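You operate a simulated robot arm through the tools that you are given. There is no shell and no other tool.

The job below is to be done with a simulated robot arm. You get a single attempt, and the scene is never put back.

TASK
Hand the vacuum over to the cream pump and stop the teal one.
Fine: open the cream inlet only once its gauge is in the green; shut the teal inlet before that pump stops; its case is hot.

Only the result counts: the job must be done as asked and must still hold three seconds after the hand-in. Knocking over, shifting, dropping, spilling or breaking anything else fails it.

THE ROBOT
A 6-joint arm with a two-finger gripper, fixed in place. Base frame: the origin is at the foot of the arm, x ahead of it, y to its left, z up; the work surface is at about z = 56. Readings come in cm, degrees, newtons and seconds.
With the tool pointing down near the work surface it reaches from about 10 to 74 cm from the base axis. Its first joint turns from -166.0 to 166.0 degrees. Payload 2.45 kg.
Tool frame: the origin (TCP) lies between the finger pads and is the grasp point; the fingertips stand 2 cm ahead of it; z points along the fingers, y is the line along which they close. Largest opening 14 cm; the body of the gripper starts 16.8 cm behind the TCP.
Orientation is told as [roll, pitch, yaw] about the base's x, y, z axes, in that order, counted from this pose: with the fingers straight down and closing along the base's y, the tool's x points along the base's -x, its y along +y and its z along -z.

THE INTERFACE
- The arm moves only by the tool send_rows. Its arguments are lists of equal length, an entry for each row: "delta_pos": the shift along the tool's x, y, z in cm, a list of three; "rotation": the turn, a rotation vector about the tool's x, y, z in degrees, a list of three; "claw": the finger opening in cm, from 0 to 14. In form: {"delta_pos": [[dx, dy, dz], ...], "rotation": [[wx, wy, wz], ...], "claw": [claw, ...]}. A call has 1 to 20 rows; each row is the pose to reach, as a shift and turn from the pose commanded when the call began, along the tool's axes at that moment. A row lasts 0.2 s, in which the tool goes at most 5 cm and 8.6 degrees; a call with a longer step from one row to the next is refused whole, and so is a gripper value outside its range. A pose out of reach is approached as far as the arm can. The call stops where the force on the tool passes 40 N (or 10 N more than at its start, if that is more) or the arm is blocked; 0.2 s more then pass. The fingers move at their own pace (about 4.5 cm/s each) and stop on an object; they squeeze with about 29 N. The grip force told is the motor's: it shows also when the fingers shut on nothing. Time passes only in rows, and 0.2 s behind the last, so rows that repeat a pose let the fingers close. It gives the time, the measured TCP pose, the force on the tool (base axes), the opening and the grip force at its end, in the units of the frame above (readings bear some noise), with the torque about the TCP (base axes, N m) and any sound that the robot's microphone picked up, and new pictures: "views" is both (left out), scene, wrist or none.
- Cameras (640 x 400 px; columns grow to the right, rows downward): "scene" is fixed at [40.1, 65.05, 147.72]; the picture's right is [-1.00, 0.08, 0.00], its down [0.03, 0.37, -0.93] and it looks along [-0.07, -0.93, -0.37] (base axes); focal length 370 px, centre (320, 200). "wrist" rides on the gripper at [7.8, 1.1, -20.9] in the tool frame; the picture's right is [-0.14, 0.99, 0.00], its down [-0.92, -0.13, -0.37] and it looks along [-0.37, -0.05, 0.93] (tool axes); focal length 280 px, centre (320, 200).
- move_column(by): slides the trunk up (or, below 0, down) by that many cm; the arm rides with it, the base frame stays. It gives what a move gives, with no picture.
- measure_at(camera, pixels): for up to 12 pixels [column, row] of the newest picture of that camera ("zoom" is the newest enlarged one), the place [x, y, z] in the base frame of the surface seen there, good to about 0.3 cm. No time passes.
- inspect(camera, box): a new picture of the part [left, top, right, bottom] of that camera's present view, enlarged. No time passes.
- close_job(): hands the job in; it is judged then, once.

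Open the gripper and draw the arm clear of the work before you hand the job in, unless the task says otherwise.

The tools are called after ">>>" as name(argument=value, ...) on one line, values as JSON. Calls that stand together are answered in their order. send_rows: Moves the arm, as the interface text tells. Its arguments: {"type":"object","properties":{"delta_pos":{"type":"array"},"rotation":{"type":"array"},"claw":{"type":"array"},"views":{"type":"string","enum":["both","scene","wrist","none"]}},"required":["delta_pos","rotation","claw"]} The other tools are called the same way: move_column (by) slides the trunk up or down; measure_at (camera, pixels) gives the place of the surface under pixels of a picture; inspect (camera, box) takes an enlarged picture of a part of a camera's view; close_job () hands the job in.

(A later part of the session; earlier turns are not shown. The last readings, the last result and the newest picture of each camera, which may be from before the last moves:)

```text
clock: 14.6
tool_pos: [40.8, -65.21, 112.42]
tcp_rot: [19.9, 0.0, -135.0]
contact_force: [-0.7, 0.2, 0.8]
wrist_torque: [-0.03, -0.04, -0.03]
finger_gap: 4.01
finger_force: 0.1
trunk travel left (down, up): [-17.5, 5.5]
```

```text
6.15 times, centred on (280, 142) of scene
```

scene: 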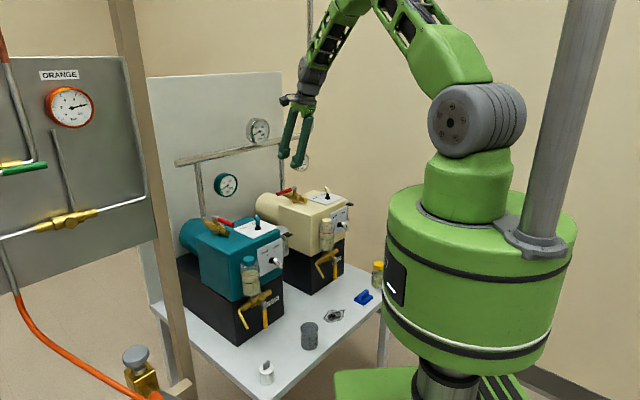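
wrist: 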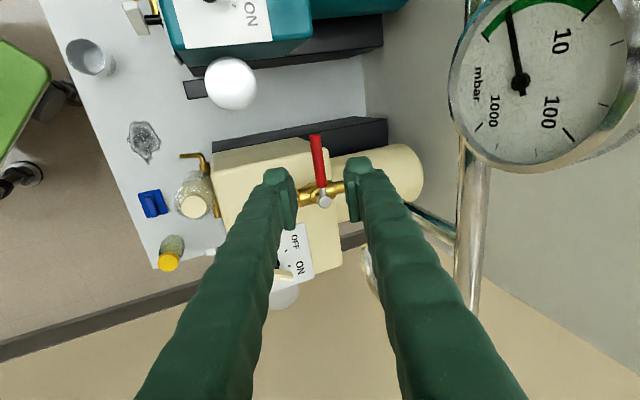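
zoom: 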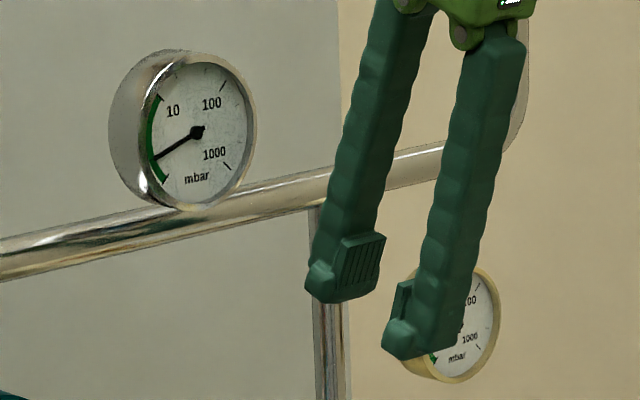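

The lever is centred between the fingers (pixel (318,165)) along the tool axis. I descend along the tool axis so the fingers straddle it loosely without pushing, then check the cream gauge.

>>> send_rows(delta_pos=[[0, -0.47, 3], [0, -0.47, 6], [0, -0.47, 9], [0, -0.47, 11.5], [0, -0.47, 13.5], [0, -0.47, 15.33], [0, -0.47, 15.33]], rotation=[[0, 0, 0], [0, 0, 0], [0, 0, 0], [0, 0, 0], [0, 0, 0], [0, 0, 0], [0, 0, 0]], claw=[4, 4, 4, 4, 4, 4, 4])

>>> inspect(camera="scene", box=[240, 110, 320, 175])

>>> inspect(camera="wrist", box=[260, 100, 380, 220])

>>> inspect(camera="scene", box=[260, 170, 330, 215])

```text
clock: 16.2
tool_pos: [44.23, -68.7, 97.87]
tcp_rot: [20.0, -0.1, -135.0]
contact_force: [-0.5, -0.4, 0.5]
wrist_torque: [-0.02, 0.0, -0.01]
finger_gap: 3.99
finger_force: 0.0
trunk travel left (down, up): [-17.5, 5.5]
```

scene: 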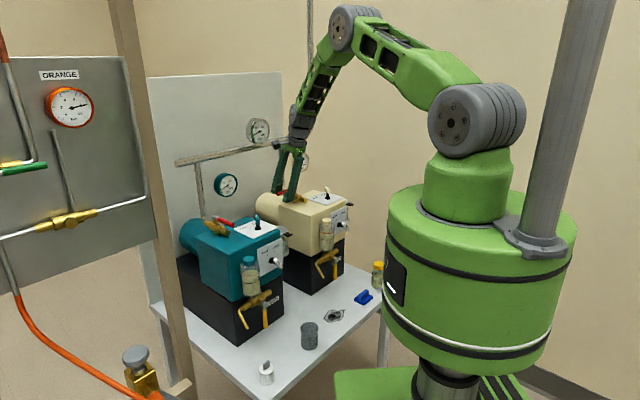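
wrist: 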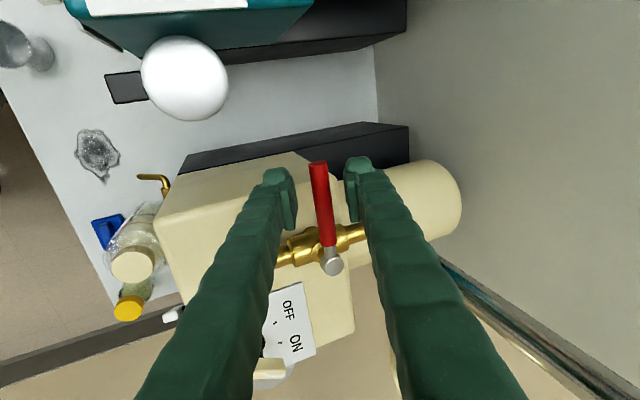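

```text
6.15 times, centred on (280, 142) of scene
```

zoom: 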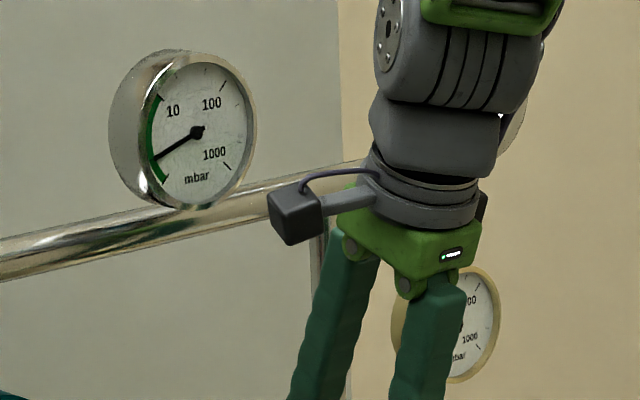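

```text
3.33 times, centred on (320, 160) of wrist
```

zoom: 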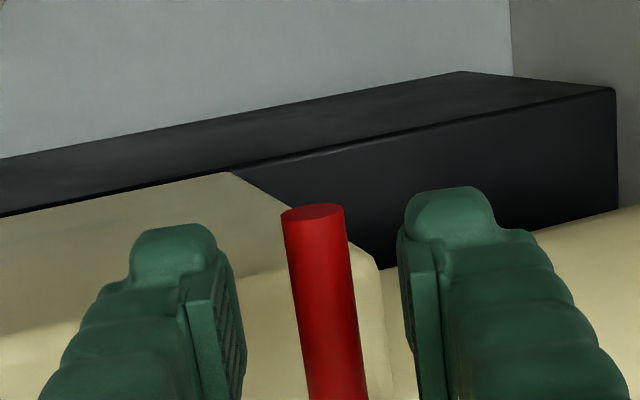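

```text
8.89 times, centred on (295, 192) of scene
```

zoom: 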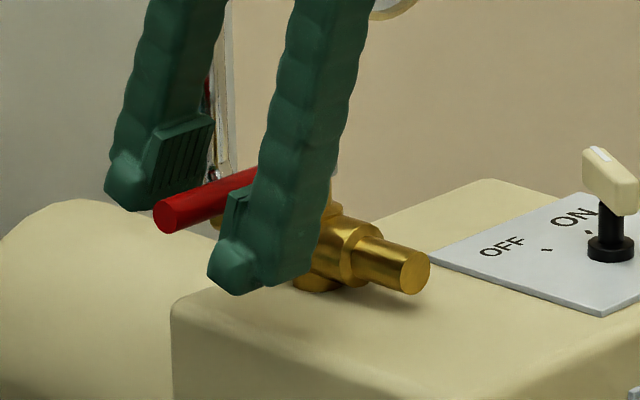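

The lever is between the fingers with clearance on both sides, but a finger hides the cream gauge face. I back out along the tool axis, step aside (+8 cm along tool x) and wait there so I can actually read the gauge.

>>> send_rows(delta_pos=[[0, 0, -3], [0, 0, -7], [0, 0, -11], [0, 0, -15.33], [4, 0, -15.33], [8, 0, -15.33], [8, 0, -15.33], [8, 0, -15.33], [8, 0, -15.33], [8, 0, -15.33]], rotation=[[0, 0, 0], [0, 0, 0], [0, 0, 0], [0, 0, 0], [0, 0, 0], [0, 0, 0], [0, 0, 0], [0, 0, 0], [0, 0, 0], [0, 0, 0]], claw=[4, 4, 4, 4, 4, 4, 4, 4, 4, 4])

>>> inspect(camera="scene", box=[240, 110, 320, 175])

>>> inspect(camera="scene", box=[288, 148, 314, 174])

```text
clock: 18.4
tool_pos: [46.29, -59.39, 112.3]
tcp_rot: [20.0, 0.0, -135.0]
contact_force: [1.0, -0.5, -0.3]
wrist_torque: [0.03, -0.02, -0.01]
finger_gap: 3.99
finger_force: 0.1
trunk travel left (down, up): [-17.5, 5.5]
```

scene: 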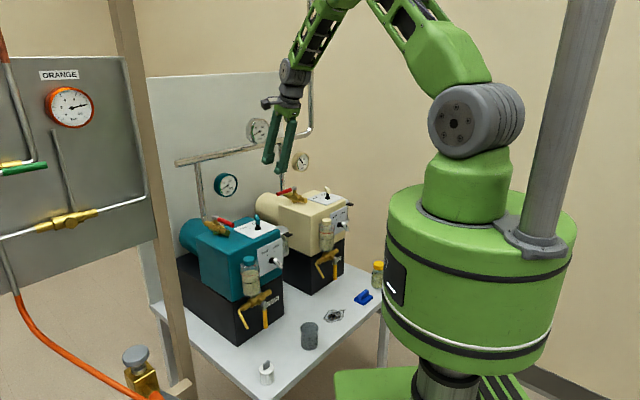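
wrist: 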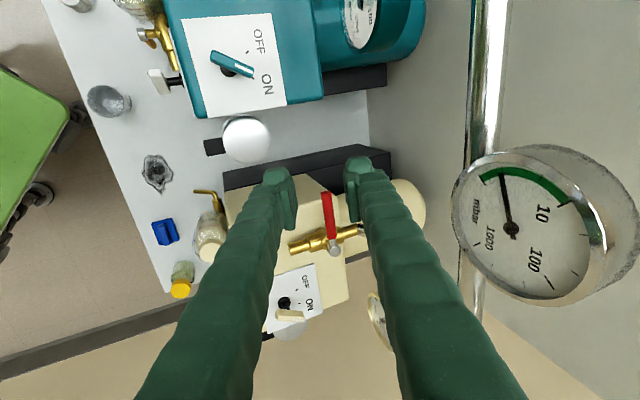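

```text
6.15 times, centred on (280, 142) of scene
```

zoom: 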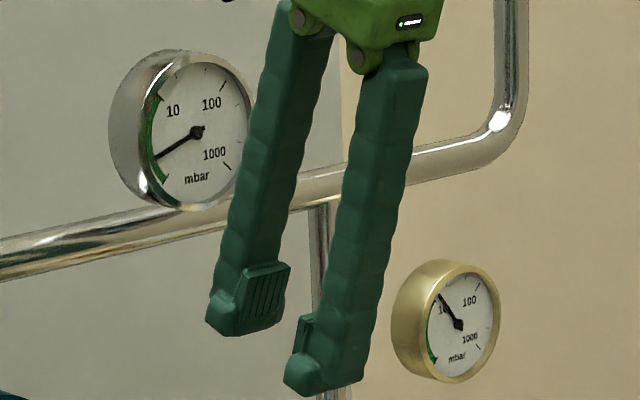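

```text
15.38 times, centred on (301, 161) of scene
```

zoom: 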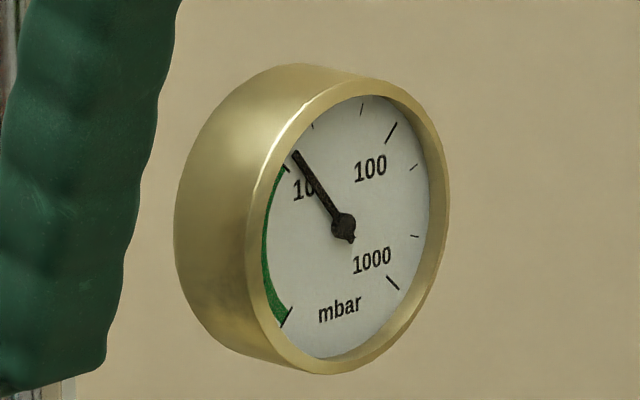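

The cream needle is just short of the 10 mark where the green starts, so the inlet stays shut. I wait about 4 s in place.

>>> send_rows(delta_pos=[[0, 0, 0], [0, 0, 0], [0, 0, 0], [0, 0, 0], [0, 0, 0], [0, 0, 0], [0, 0, 0], [0, 0, 0], [0, 0, 0], [0, 0, 0], [0, 0, 0], [0, 0, 0], [0, 0, 0], [0, 0, 0], [0, 0, 0], [0, 0, 0], [0, 0, 0], [0, 0, 0], [0, 0, 0], [0, 0, 0]], rotation=[[0, 0, 0], [0, 0, 0], [0, 0, 0], [0, 0, 0], [0, 0, 0], [0, 0, 0], [0, 0, 0], [0, 0, 0], [0, 0, 0], [0, 0, 0], [0, 0, 0], [0, 0, 0], [0, 0, 0], [0, 0, 0], [0, 0, 0], [0, 0, 0], [0, 0, 0], [0, 0, 0], [0, 0, 0], [0, 0, 0]], claw=[4, 4, 4, 4, 4, 4, 4, 4, 4, 4, 4, 4, 4, 4, 4, 4, 4, 4, 4, 4], views="scene")

>>> inspect(camera="scene", box=[288, 148, 314, 174])

```text
clock: 22.6
tool_pos: [46.26, -59.32, 112.31]
tcp_rot: [20.0, 0.1, -135.1]
contact_force: [-0.6, 0.4, 0.2]
wrist_torque: [0.02, 0.02, -0.01]
finger_gap: 4.03
finger_force: 0.0
trunk travel left (down, up): [-17.5, 5.5]
```

scene: 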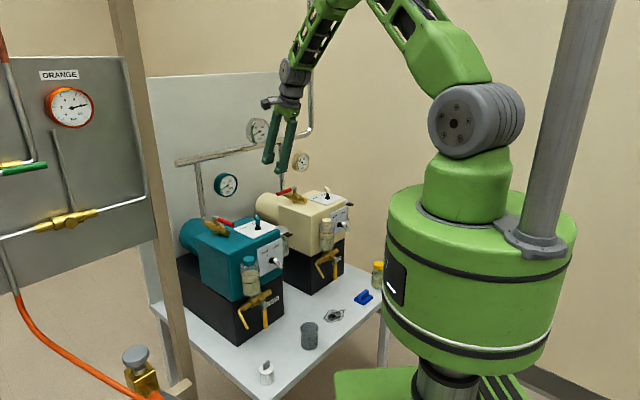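

```text
15.38 times, centred on (301, 161) of scene
```

zoom: 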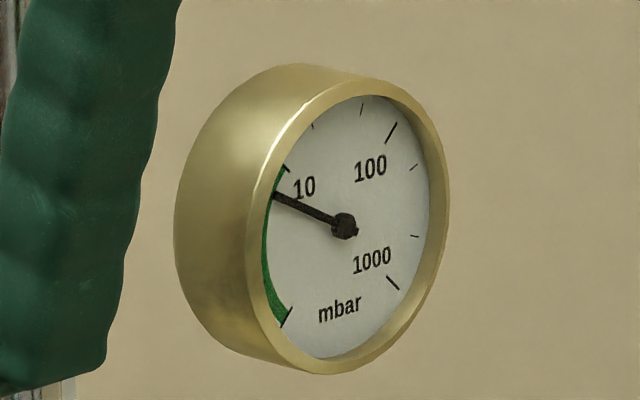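

The cream needle is now inside the green (below 10). I go back over the lever and descend to straddle it again along the same path.

>>> send_rows(delta_pos=[[-4, 0, 0], [-8, 0, 0], [-8, 0, 4], [-8, 0, 8], [-8, 0, 11.5], [-8, 0, 13.5], [-8, 0, 15.33], [-8, 0, 15.33]], rotation=[[0, 0, 0], [0, 0, 0], [0, 0, 0], [0, 0, 0], [0, 0, 0], [0, 0, 0], [0, 0, 0], [0, 0, 0]], claw=[4, 4, 4, 4, 4, 4, 4, 4])

>>> inspect(camera="wrist", box=[260, 140, 380, 260])

>>> measure_at(camera="wrist", pixels=[[318, 170], [322, 195], [325, 220], [332, 262], [290, 185], [352, 185], [280, 172], [360, 165]])

```text
clock: 24.4
tool_pos: [44.49, -68.5, 97.7]
tcp_rot: [20.1, 0.0, -135.1]
contact_force: [1.3, -0.5, 0.3]
wrist_torque: [-0.01, 0.0, -0.01]
finger_gap: 4.0
finger_force: 0.0
trunk travel left (down, up): [-17.5, 5.5]
```

scene: 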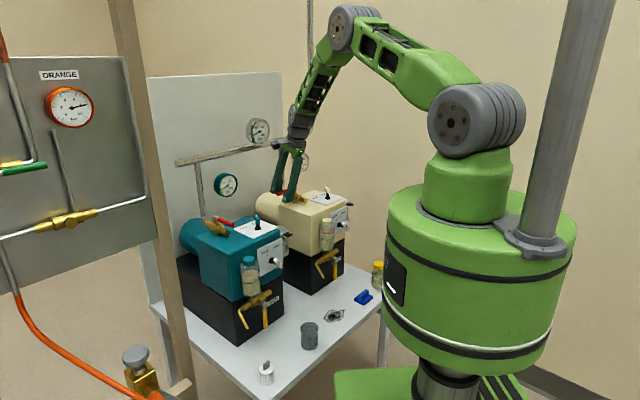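
wrist: 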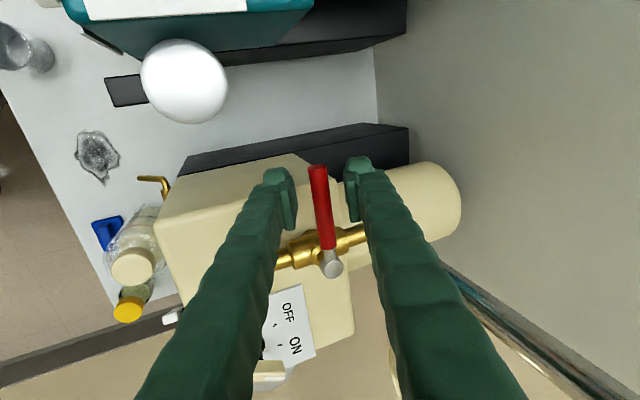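

```text
3.33 times, centred on (320, 200) of wrist
```

zoom: 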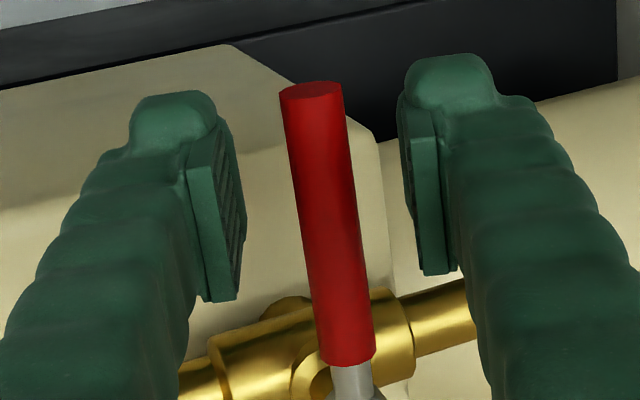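

```text
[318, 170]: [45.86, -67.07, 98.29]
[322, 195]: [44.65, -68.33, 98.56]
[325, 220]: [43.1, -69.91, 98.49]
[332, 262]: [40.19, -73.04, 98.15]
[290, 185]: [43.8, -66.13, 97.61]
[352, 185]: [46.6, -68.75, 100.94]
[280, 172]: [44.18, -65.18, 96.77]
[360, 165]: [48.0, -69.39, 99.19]
```

The lever is still centred between the fingers, and the gauge had been in the green. I now narrow to 3 cm and swing the fingers round the pivot by 90° counter-clockwise to open the cream inlet.

>>> send_rows(delta_pos=[[0, 0.137, -0.376], [0, 0.137, -0.376], [-0.036, -0.502, -0.608], [-0.142, -1.133, -0.838], [-0.318, -1.751, -1.063], [-0.562, -2.348, -1.28], [-0.871, -2.918, -1.488], [-1.241, -3.454, -1.683], [-1.67, -3.951, -1.863], [-2.151, -4.403, -2.028], [-2.679, -4.806, -2.174], [-3.25, -5.154, -2.301], [-3.856, -5.444, -2.407], [-4.492, -5.674, -2.49], [-5.149, -5.839, -2.55], [-5.821, -5.939, -2.587], [-6.5, -5.973, -2.599], [-6.5, -5.973, -2.599]], rotation=[[0, 0, 0], [0, 0, 0], [0, 0, -6], [0, 0, -12], [0, 0, -18], [0, 0, -24], [0, 0, -30], [0, 0, -36], [0, 0, -42], [0, 0, -48], [0, 0, -54], [0, 0, -60], [0, 0, -66], [0, 0, -72], [0, 0, -78], [0, 0, -84], [0, 0, -90], [0, 0, -90]], claw=[3, 3, 3, 3, 3, 3, 3, 3, 3, 3, 3, 3, 3, 3, 3, 3, 3, 3])

>>> inspect(camera="wrist", box=[240, 120, 400, 280])

>>> inspect(camera="scene", box=[240, 110, 340, 215])

```text
clock: 28.2
tool_pos: [35.05, -68.67, 98.29]
tcp_rot: [0.0, -20.1, -44.9]
contact_force: [-0.6, 0.0, 0.6]
wrist_torque: [0.02, -0.02, 0.02]
finger_gap: 3.0
finger_force: 0.1
trunk travel left (down, up): [-17.5, 5.5]
```

scene: 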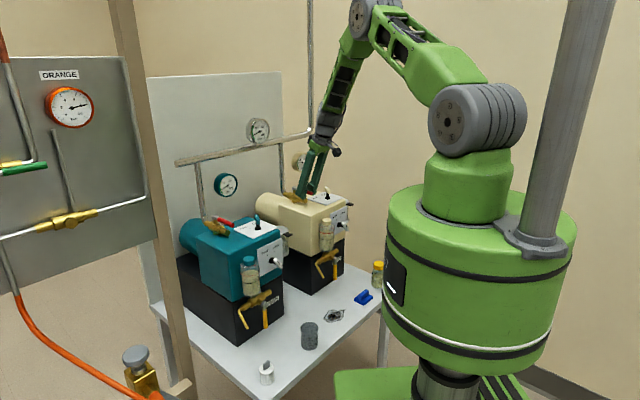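
wrist: 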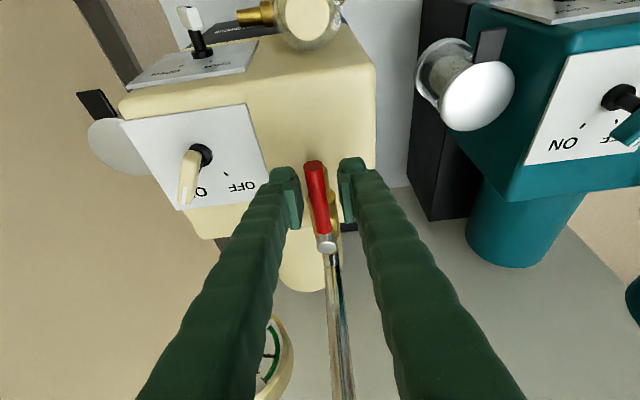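

```text
2.50 times, centred on (320, 200) of wrist
```

zoom: 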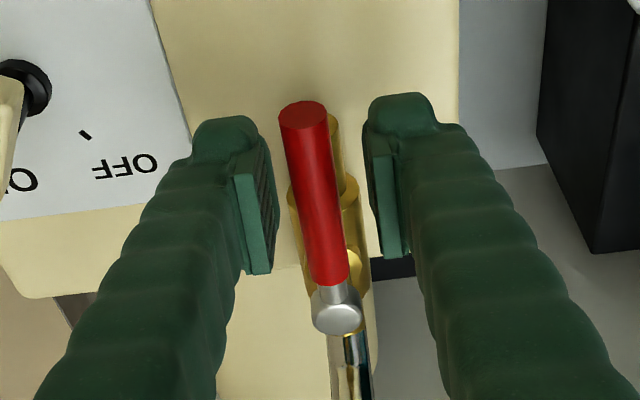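

```text
3.81 times, centred on (290, 162) of scene
```

zoom: 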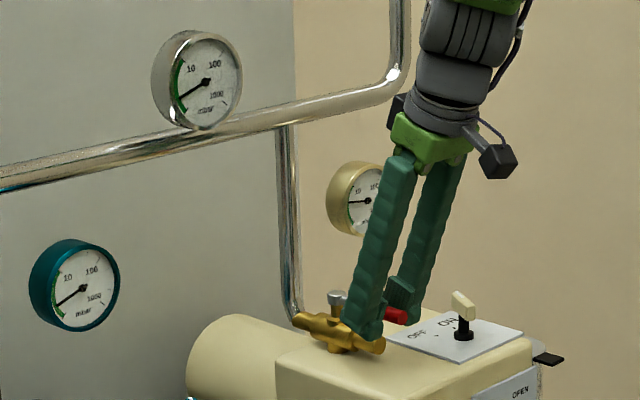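

The lever swung over the brass body and now lies between the fingers. I measure its angle precisely.

>>> measure_at(camera="wrist", pixels=[[313, 168], [316, 185], [320, 205], [323, 225], [325, 244], [325, 240], [331, 175], [330, 195]])

>>> inspect(camera="scene", box=[280, 175, 330, 215])

>>> inspect(camera="scene", box=[288, 148, 314, 174])

```text
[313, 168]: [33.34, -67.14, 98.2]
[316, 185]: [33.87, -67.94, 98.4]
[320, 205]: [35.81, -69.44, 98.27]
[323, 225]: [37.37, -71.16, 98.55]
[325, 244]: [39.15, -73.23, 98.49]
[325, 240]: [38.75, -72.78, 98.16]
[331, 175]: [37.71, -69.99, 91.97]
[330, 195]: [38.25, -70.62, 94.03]
```

```text
10.00 times, centred on (305, 195) of scene
```

zoom: 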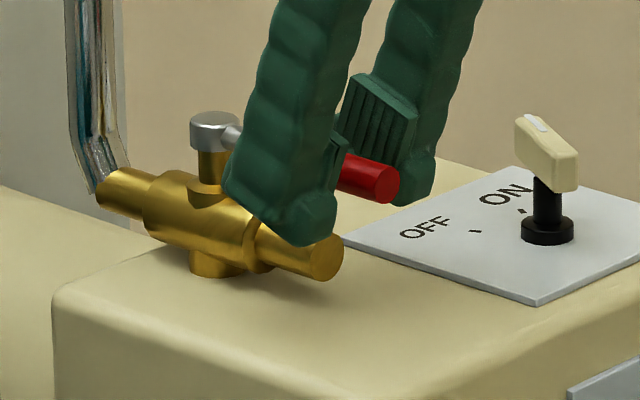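

```text
15.38 times, centred on (301, 161) of scene
```

zoom: 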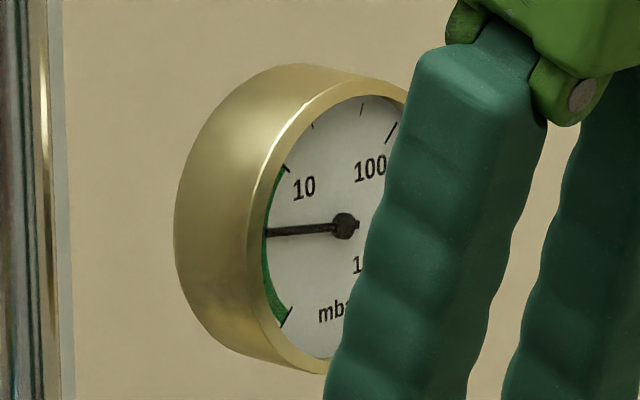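

The lever lies at about 134–135°, in line with the brass body (open), and both the cream and manifold gauges remain in the green. I back out along the tool axis and verify the lever from a clear view.

>>> send_rows(delta_pos=[[0, 0, -2], [0, 0, -5], [0, 0, -9], [0, 0, -13], [0, 0, -17], [0, 0, -17]], rotation=[[0, 0, 0], [0, 0, 0], [0, 0, 0], [0, 0, 0], [0, 0, 0], [0, 0, 0]], claw=[4, 4, 4, 4, 4, 4])

>>> inspect(camera="wrist", box=[260, 120, 380, 240])

>>> inspect(camera="scene", box=[270, 175, 320, 215])

>>> measure_at(camera="zoom", pixels=[[480, 150], [440, 150], [400, 140], [370, 135], [320, 118], [465, 175], [430, 255], [310, 130]])

>>> inspect(camera="scene", box=[210, 110, 320, 200])

```text
clock: 29.6
tool_pos: [30.84, -64.63, 114.37]
tcp_rot: [0.0, -20.0, -45.0]
contact_force: [0.9, 0.0, -0.7]
wrist_torque: [0.03, 0.03, 0.04]
finger_gap: 4.0
finger_force: 0.1
trunk travel left (down, up): [-17.5, 5.5]
```

scene: 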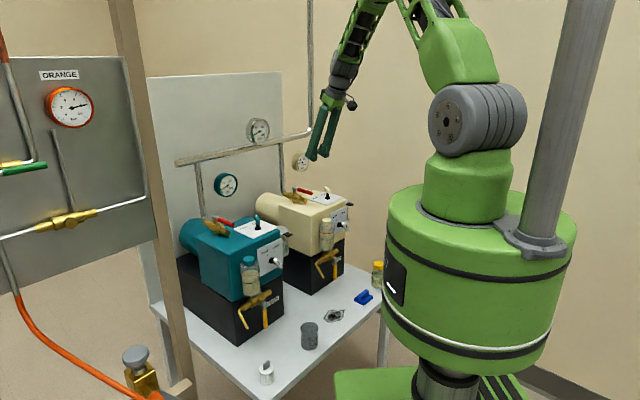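
wrist: 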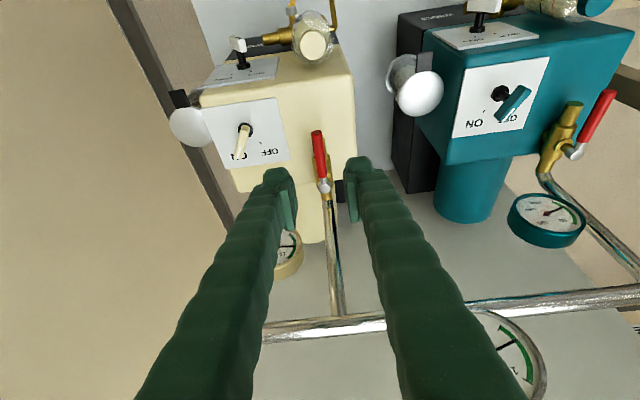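

```text
3.33 times, centred on (320, 180) of wrist
```

zoom: 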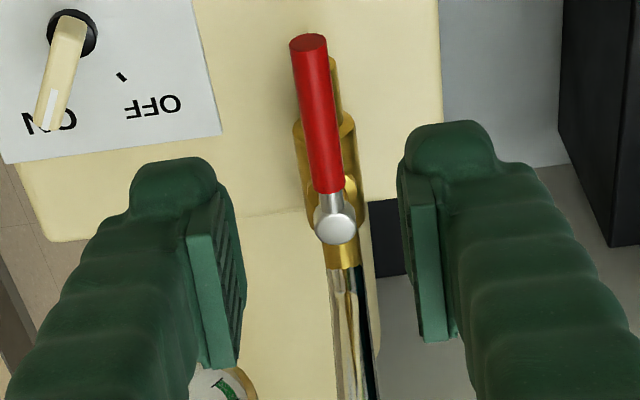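

```text
10.00 times, centred on (295, 195) of scene
```

zoom: 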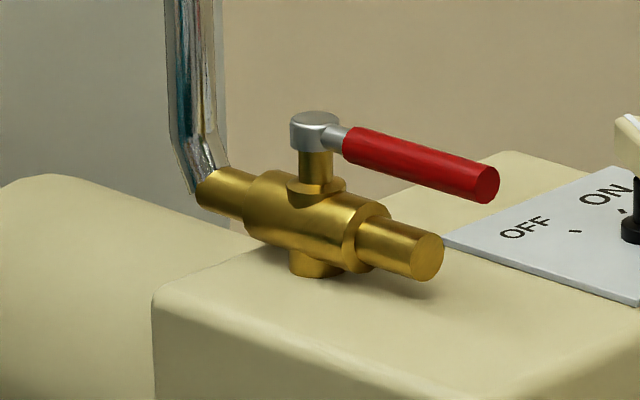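

```text
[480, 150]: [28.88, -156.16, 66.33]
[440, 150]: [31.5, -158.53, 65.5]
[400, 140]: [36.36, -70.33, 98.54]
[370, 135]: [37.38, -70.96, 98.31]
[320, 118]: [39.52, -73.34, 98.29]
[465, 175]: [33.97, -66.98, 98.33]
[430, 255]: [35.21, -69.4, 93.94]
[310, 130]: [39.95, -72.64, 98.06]
```

```text
4.44 times, centred on (265, 155) of scene
```

zoom: 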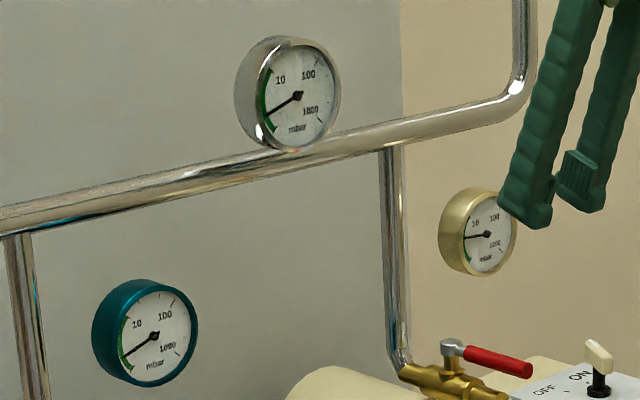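

Cream lever parallel to its brass body (open); manifold and cream gauges are in the green. Before working on the teal inlet, I measure the wooden post and neighbouring rack near it, plus the teal lever again.

>>> measure_at(camera="scene", pixels=[[125, 30], [135, 100], [150, 170], [165, 250], [180, 340], [120, 100], [143, 180], [60, 200], [130, 60], [145, 190], [155, 320], [185, 390]])

>>> measure_at(camera="wrist", pixels=[[575, 152], [582, 140], [590, 125], [600, 110], [610, 95], [555, 150], [573, 108], [630, 80], [620, 200], [600, 300], [550, 215], [548, 185]])

>>> inspect(camera="wrist", box=[480, 60, 640, 180])

```text
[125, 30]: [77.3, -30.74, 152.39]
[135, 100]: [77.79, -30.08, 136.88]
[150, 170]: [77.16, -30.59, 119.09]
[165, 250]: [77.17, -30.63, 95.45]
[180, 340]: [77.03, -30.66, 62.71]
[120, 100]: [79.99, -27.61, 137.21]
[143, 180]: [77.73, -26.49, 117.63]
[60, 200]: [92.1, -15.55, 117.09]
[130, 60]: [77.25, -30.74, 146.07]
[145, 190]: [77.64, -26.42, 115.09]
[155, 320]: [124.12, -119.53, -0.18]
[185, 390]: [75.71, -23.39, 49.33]
```

```text
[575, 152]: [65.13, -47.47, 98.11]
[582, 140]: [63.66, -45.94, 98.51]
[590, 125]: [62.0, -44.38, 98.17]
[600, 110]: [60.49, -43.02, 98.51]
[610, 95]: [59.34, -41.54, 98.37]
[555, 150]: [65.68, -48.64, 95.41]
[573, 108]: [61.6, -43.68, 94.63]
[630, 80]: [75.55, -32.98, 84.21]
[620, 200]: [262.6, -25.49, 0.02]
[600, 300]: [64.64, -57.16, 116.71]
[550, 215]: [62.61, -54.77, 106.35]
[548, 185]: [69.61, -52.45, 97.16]
```

```text
3.33 times, centred on (560, 120) of wrist
```

zoom: 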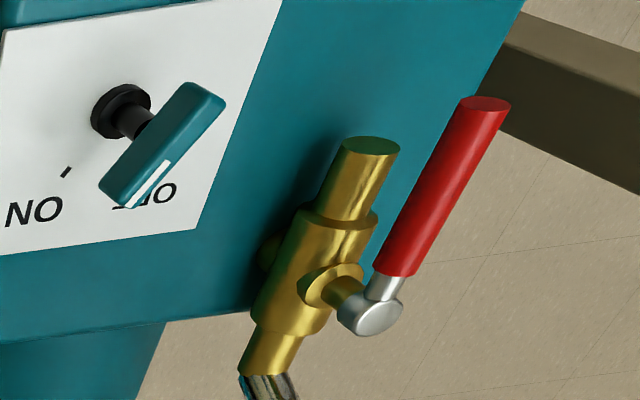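

The post's nearest corner is around q≈30 (x≈75.5, y≈-33), so I keep the camera on the front side (yaw -45°) and push the teal lever with the closed fingers instead. I move across at height to hover beside the teal lever on its inner side.

>>> send_rows(delta_pos=[[-0.03, 4.58, 0.81], [-0.07, 9.16, 1.63], [-0.1, 13.74, 2.44], [-0.13, 18.32, 3.25], [-0.16, 22.9, 4.06], [-0.2, 27.48, 4.88], [-0.23, 32.06, 5.69], [-0.23, 32.06, 5.69]], rotation=[[0, 0, 0], [0, 0, 0], [0, 0, 0], [0, 0, 0], [0, 0, 0], [0, 0, 0], [0, 0, 0], [0, 0, 0]], claw=[3, 2, 1, 0, 0, 0, 0, 0])

>>> inspect(camera="scene", box=[180, 110, 320, 230])

>>> measure_at(camera="wrist", pixels=[[320, 200], [360, 170], [345, 165], [290, 170], [355, 190], [285, 190]])

```text
clock: 31.4
tool_pos: [55.21, -43.45, 108.99]
tcp_rot: [0.0, -19.9, -45.1]
contact_force: [0.4, -0.6, 1.0]
wrist_torque: [0.0, -0.02, 0.02]
finger_gap: 0.0
finger_force: 29.1
trunk travel left (down, up): [-17.5, 5.5]
```

scene: 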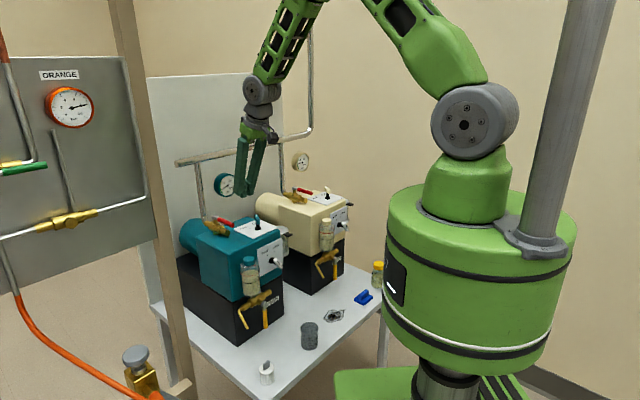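
wrist: 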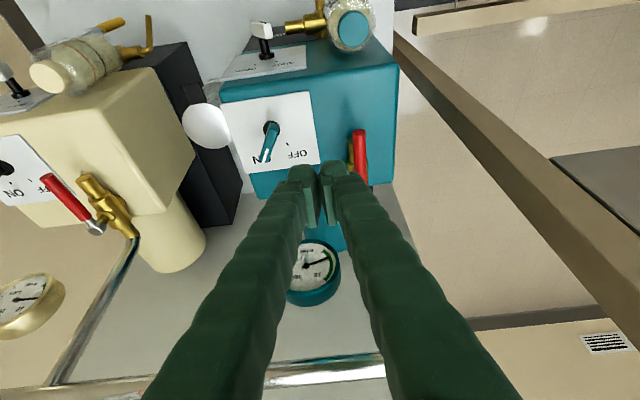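

```text
3.33 times, centred on (250, 170) of scene
```

zoom: 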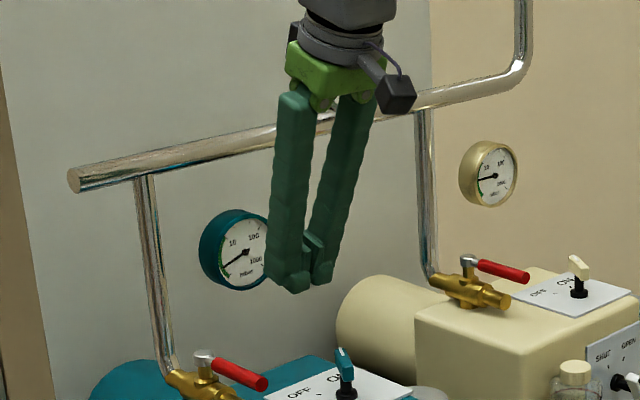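

```text
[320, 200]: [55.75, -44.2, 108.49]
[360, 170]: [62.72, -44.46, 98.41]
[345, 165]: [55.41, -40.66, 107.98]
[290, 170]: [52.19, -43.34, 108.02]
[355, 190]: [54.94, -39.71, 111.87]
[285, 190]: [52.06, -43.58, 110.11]
```

Closed fingers measure about ±2.4 cm wide; the lever lies at pixel (360,160), beyond the right finger. I descend along the tool axis to beside the teal lever, tips staying well above the hot case.

>>> send_rows(delta_pos=[[0, 0, 3], [0, 0, 6], [0, 0, 8.5], [0, 0, 10.5], [0, 0, 12], [0, 0, 12]], rotation=[[0, 0, 0], [0, 0, 0], [0, 0, 0], [0, 0, 0], [0, 0, 0], [0, 0, 0]], claw=[0, 0, 0, 0, 0, 0])

>>> inspect(camera="scene", box=[190, 190, 290, 255])

>>> inspect(camera="wrist", box=[230, 100, 430, 225])

>>> measure_at(camera="zoom", pixels=[[230, 200], [345, 210], [405, 150], [415, 200], [425, 260], [300, 200], [385, 230], [280, 230]])

```text
clock: 32.8
tool_pos: [57.95, -46.27, 97.85]
tcp_rot: [0.0, -19.9, -45.0]
contact_force: [0.1, 0.0, 0.3]
wrist_torque: [0.02, 0.01, 0.0]
finger_gap: 0.0
finger_force: 29.5
trunk travel left (down, up): [-17.5, 5.5]
```

scene: 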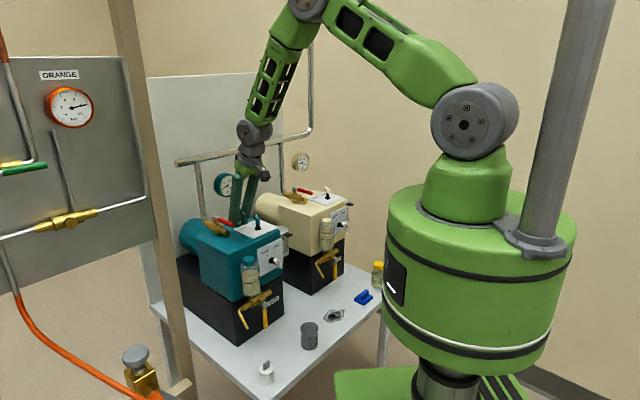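
wrist: 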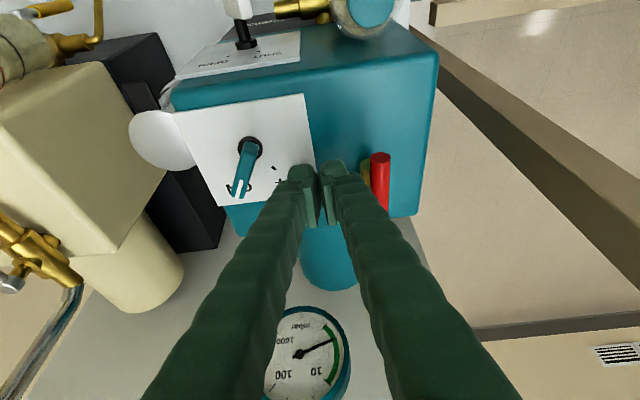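

```text
6.15 times, centred on (240, 222) of scene
```

zoom: 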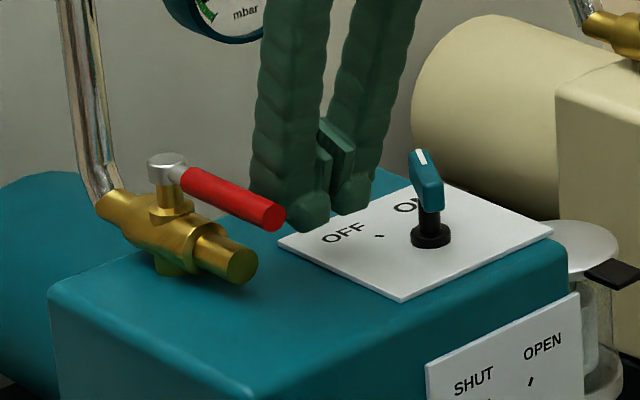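

```text
3.20 times, centred on (330, 162) of wrist
```

zoom: 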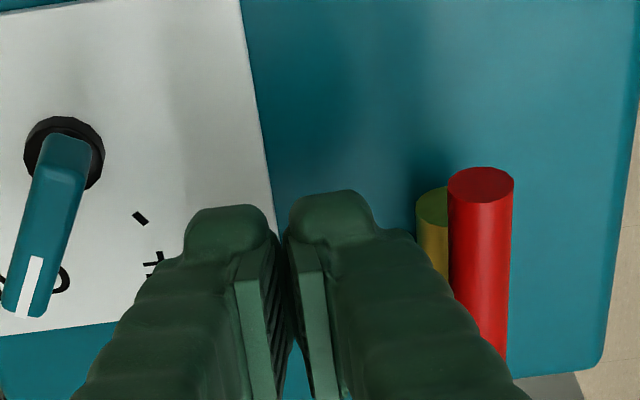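

```text
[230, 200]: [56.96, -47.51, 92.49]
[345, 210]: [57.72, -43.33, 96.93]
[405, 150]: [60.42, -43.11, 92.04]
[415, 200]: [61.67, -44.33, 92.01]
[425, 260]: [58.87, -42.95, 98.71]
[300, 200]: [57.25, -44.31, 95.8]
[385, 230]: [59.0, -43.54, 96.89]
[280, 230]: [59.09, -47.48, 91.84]
```

The fingers stand beside the lever with ~1 cm to spare at pixel (385,170), clear of the case and the switch. The cream line is open and in the green, so I now push the teal lever round clockwise to its crosswise (shut) position.

>>> send_rows(delta_pos=[[0, 0.9, 0], [0, 1.67, 0], [0.24, 2.07, -0.088], [0.481, 2.471, -0.175], [0.663, 2.955, -0.241], [0.844, 3.439, -0.307], [0.939, 3.996, -0.342], [1.034, 4.552, -0.376], [1.017, 5.159, -0.37], [1.0, 5.766, -0.364], [0.853, 6.392, -0.31], [0.706, 7.018, -0.257], [0.419, 7.626, -0.153], [0.131, 8.233, -0.048], [-0.295, 8.782, 0.107], [-0.72, 9.33, 0.262], [-1.27, 9.778, 0.462], [-1.821, 10.226, 0.662], [-2.471, 10.538, 0.899]], rotation=[[0, 0, 0], [0, 0, 0], [0, 0, 0], [0, 0, 0], [0, 0, 0], [0, 0, 0], [0, 0, 0], [0, 0, 0], [0, 0, 0], [0, 0, 0], [0, 0, 0], [0, 0, 0], [0, 0, 0], [0, 0, 0], [0, 0, 0], [0, 0, 0], [0, 0, 0], [0, 0, 0], [0, 0, 0]], claw=[0, 0, 0, 0, 0, 0, 0, 0, 0, 0, 0, 0, 0, 0, 0, 0, 0, 0, 0])

>>> inspect(camera="scene", box=[180, 180, 280, 245])

>>> inspect(camera="wrist", box=[230, 100, 430, 225])

>>> inspect(camera="scene", box=[210, 110, 320, 200])

```text
clock: 36.8
tool_pos: [67.35, -40.69, 97.62]
tcp_rot: [-0.1, -20.0, -45.0]
contact_force: [0.9, 0.4, 0.2]
wrist_torque: [-0.01, -0.03, 0.01]
finger_gap: 0.01
finger_force: 28.9
trunk travel left (down, up): [-17.5, 5.5]
```

scene: 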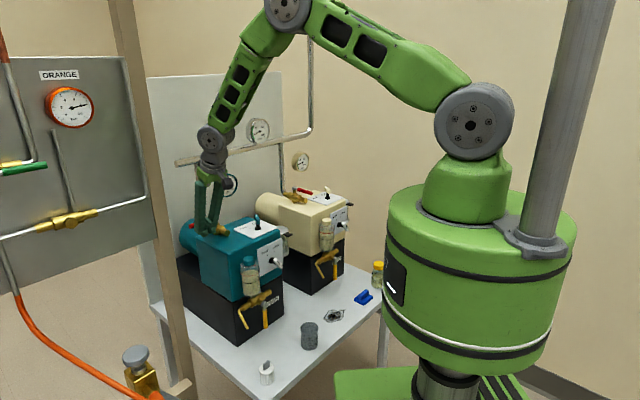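
wrist: 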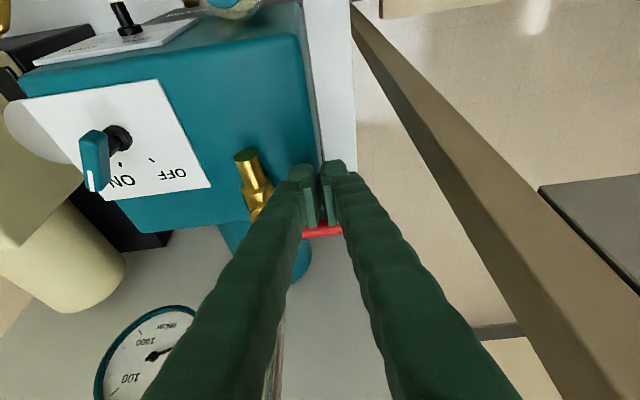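

```text
6.15 times, centred on (230, 212) of scene
```

zoom: 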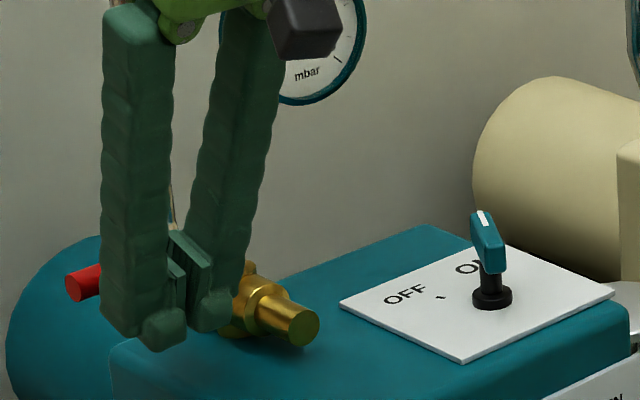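

```text
3.20 times, centred on (330, 162) of wrist
```

zoom: 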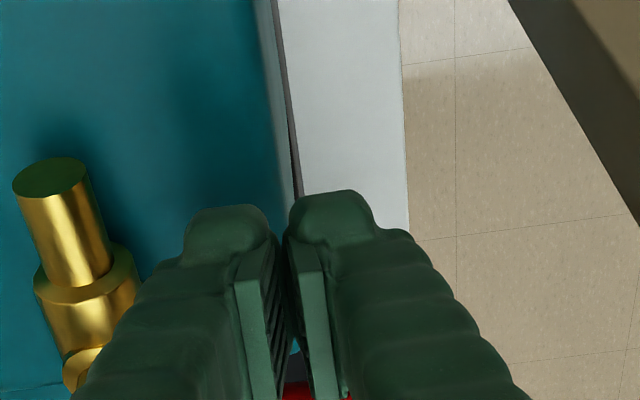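

```text
4.44 times, centred on (265, 155) of scene
```

zoom: 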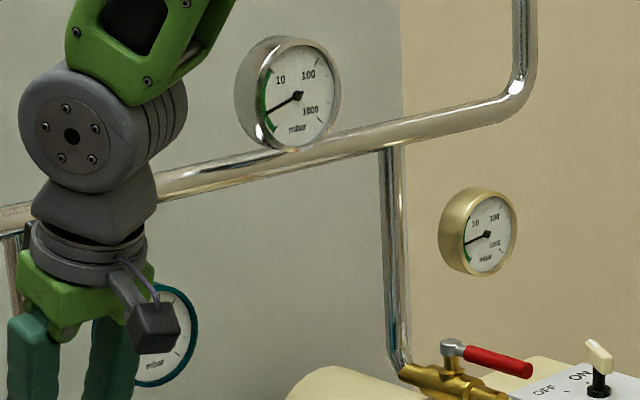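

The teal lever has swung behind the fingers (red at (322,230) in the wrist view) with no load on the tool; manifold and cream gauges stay green. I push the last few degrees gently to the crosswise stop.

>>> send_rows(delta_pos=[[-0.33, 0.16, 0.12], [-0.65, 0.31, 0.236], [-0.65, 0.31, 0.236]], rotation=[[0, 0, 0], [0, 0, 0], [0, 0, 0]], claw=[0, 0, 0])

>>> measure_at(camera="wrist", pixels=[[308, 233], [315, 232], [322, 231], [329, 230], [336, 229], [325, 234], [270, 240]])

>>> inspect(camera="wrist", box=[270, 180, 370, 260])

>>> inspect(camera="scene", box=[180, 200, 240, 245])

```text
clock: 37.6
tool_pos: [67.92, -40.96, 97.82]
tcp_rot: [0.0, -19.9, -45.0]
contact_force: [-3.5, 2.2, -0.7]
wrist_torque: [0.01, 0.01, -0.03]
finger_gap: 0.58
finger_force: 29.2
trunk travel left (down, up): [-17.5, 5.5]
```

scene: 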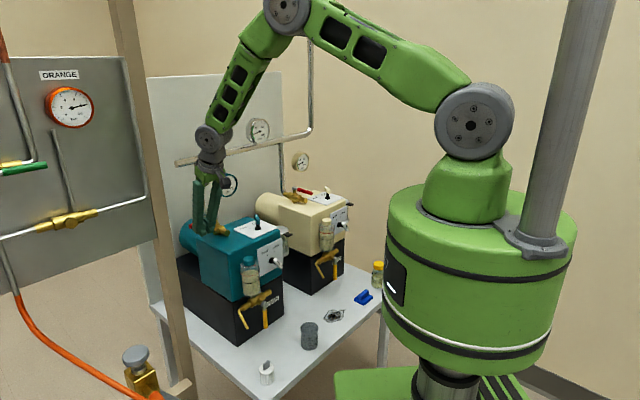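
wrist: 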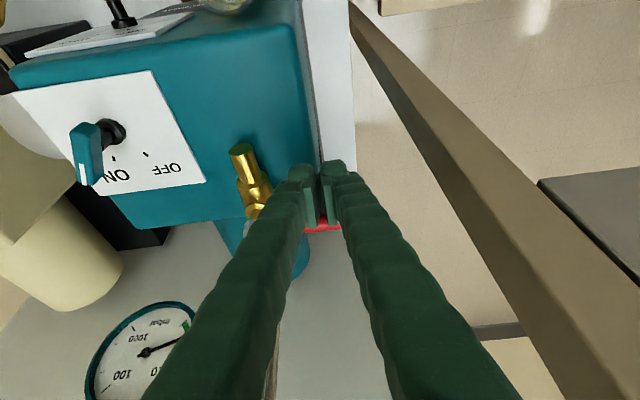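

```text
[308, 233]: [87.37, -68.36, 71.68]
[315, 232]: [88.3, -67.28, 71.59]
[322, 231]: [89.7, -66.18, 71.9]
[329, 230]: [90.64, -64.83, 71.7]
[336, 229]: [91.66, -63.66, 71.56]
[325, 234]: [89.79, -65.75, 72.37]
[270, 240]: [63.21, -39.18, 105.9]
```

```text
5.00 times, centred on (320, 220) of wrist
```

zoom: 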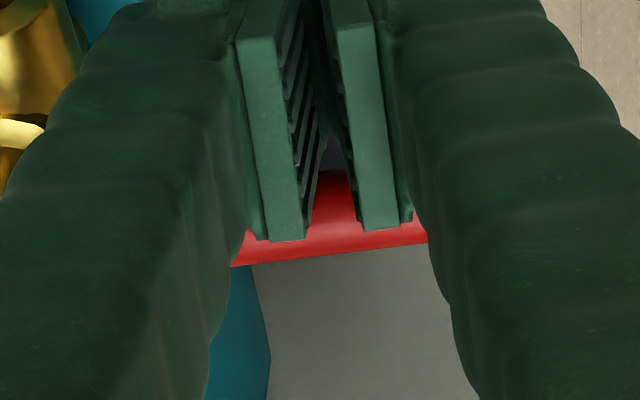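

```text
8.89 times, centred on (210, 222) of scene
```

zoom: 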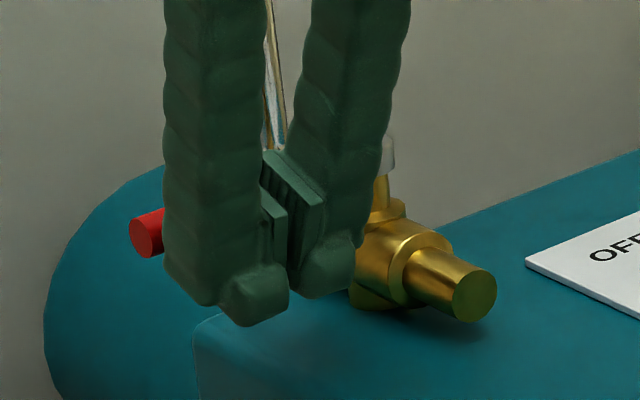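

There is light contact (~4 N) against the lever, which looks crosswise. I ease off toward the front, rise, and measure the lever angle.

>>> send_rows(delta_pos=[[1.0, 0, -0.36], [1.5, 0, -3], [1.5, 0, -7], [1.5, 0, -11], [1.5, 0, -15], [1.5, 0, -15]], rotation=[[0, 0, 0], [0, 0, 0], [0, 0, 0], [0, 0, 0], [0, 0, 0], [0, 0, 0]], claw=[0, 0, 0, 0, 0, 0])

>>> inspect(camera="wrist", box=[200, 100, 360, 240])

>>> inspect(camera="scene", box=[180, 200, 240, 245])

>>> measure_at(camera="zoom", pixels=[[145, 235], [170, 225], [200, 210], [230, 195], [260, 185], [310, 165], [300, 150]])

>>> inspect(camera="scene", box=[210, 110, 320, 200])

```text
clock: 39.0
tool_pos: [63.62, -36.27, 111.3]
tcp_rot: [0.0, -20.0, -45.0]
contact_force: [-0.7, -0.4, 0.3]
wrist_torque: [0.03, -0.01, 0.01]
finger_gap: 0.0
finger_force: 29.4
trunk travel left (down, up): [-17.5, 5.5]
```

scene: 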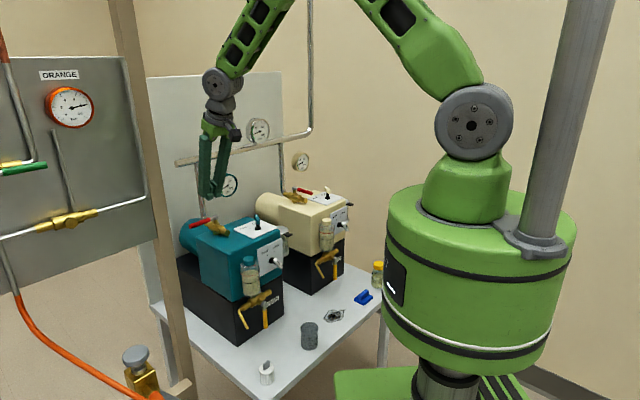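
wrist: 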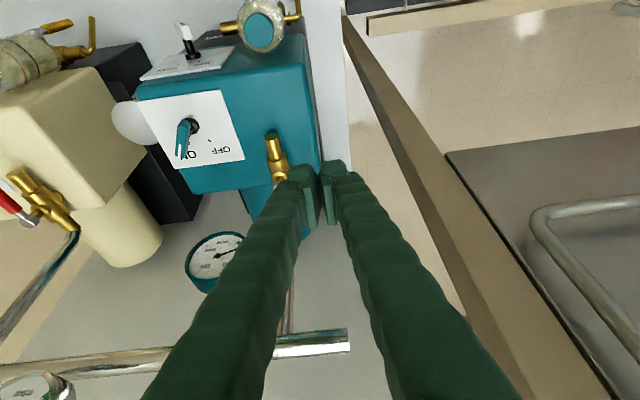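

```text
2.86 times, centred on (280, 170) of wrist
```

zoom: 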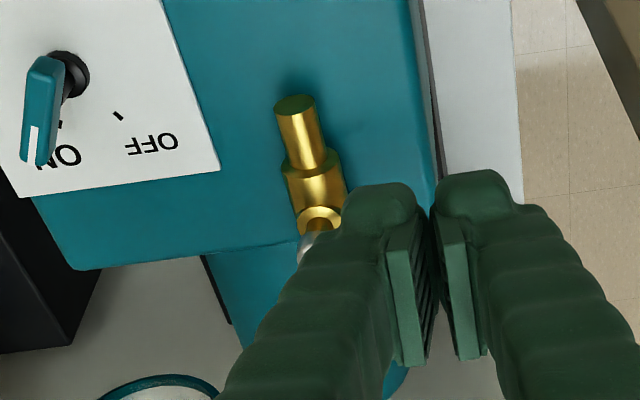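

```text
8.89 times, centred on (210, 222) of scene
```

zoom: 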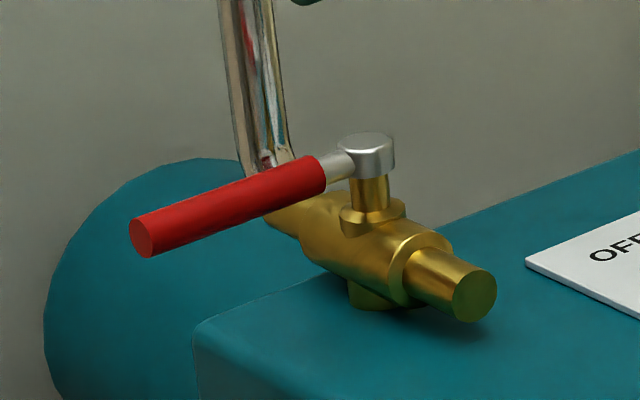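

```text
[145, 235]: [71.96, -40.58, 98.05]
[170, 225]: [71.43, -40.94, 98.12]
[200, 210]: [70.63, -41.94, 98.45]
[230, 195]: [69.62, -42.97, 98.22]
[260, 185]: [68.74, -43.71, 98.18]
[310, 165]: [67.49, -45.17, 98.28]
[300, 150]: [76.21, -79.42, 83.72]
```

```text
4.44 times, centred on (265, 155) of scene
```

zoom: 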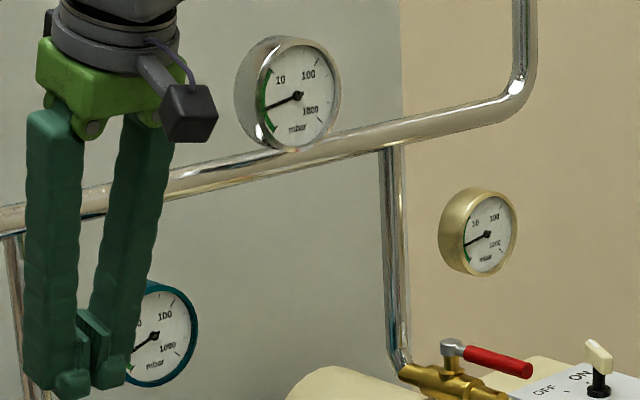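

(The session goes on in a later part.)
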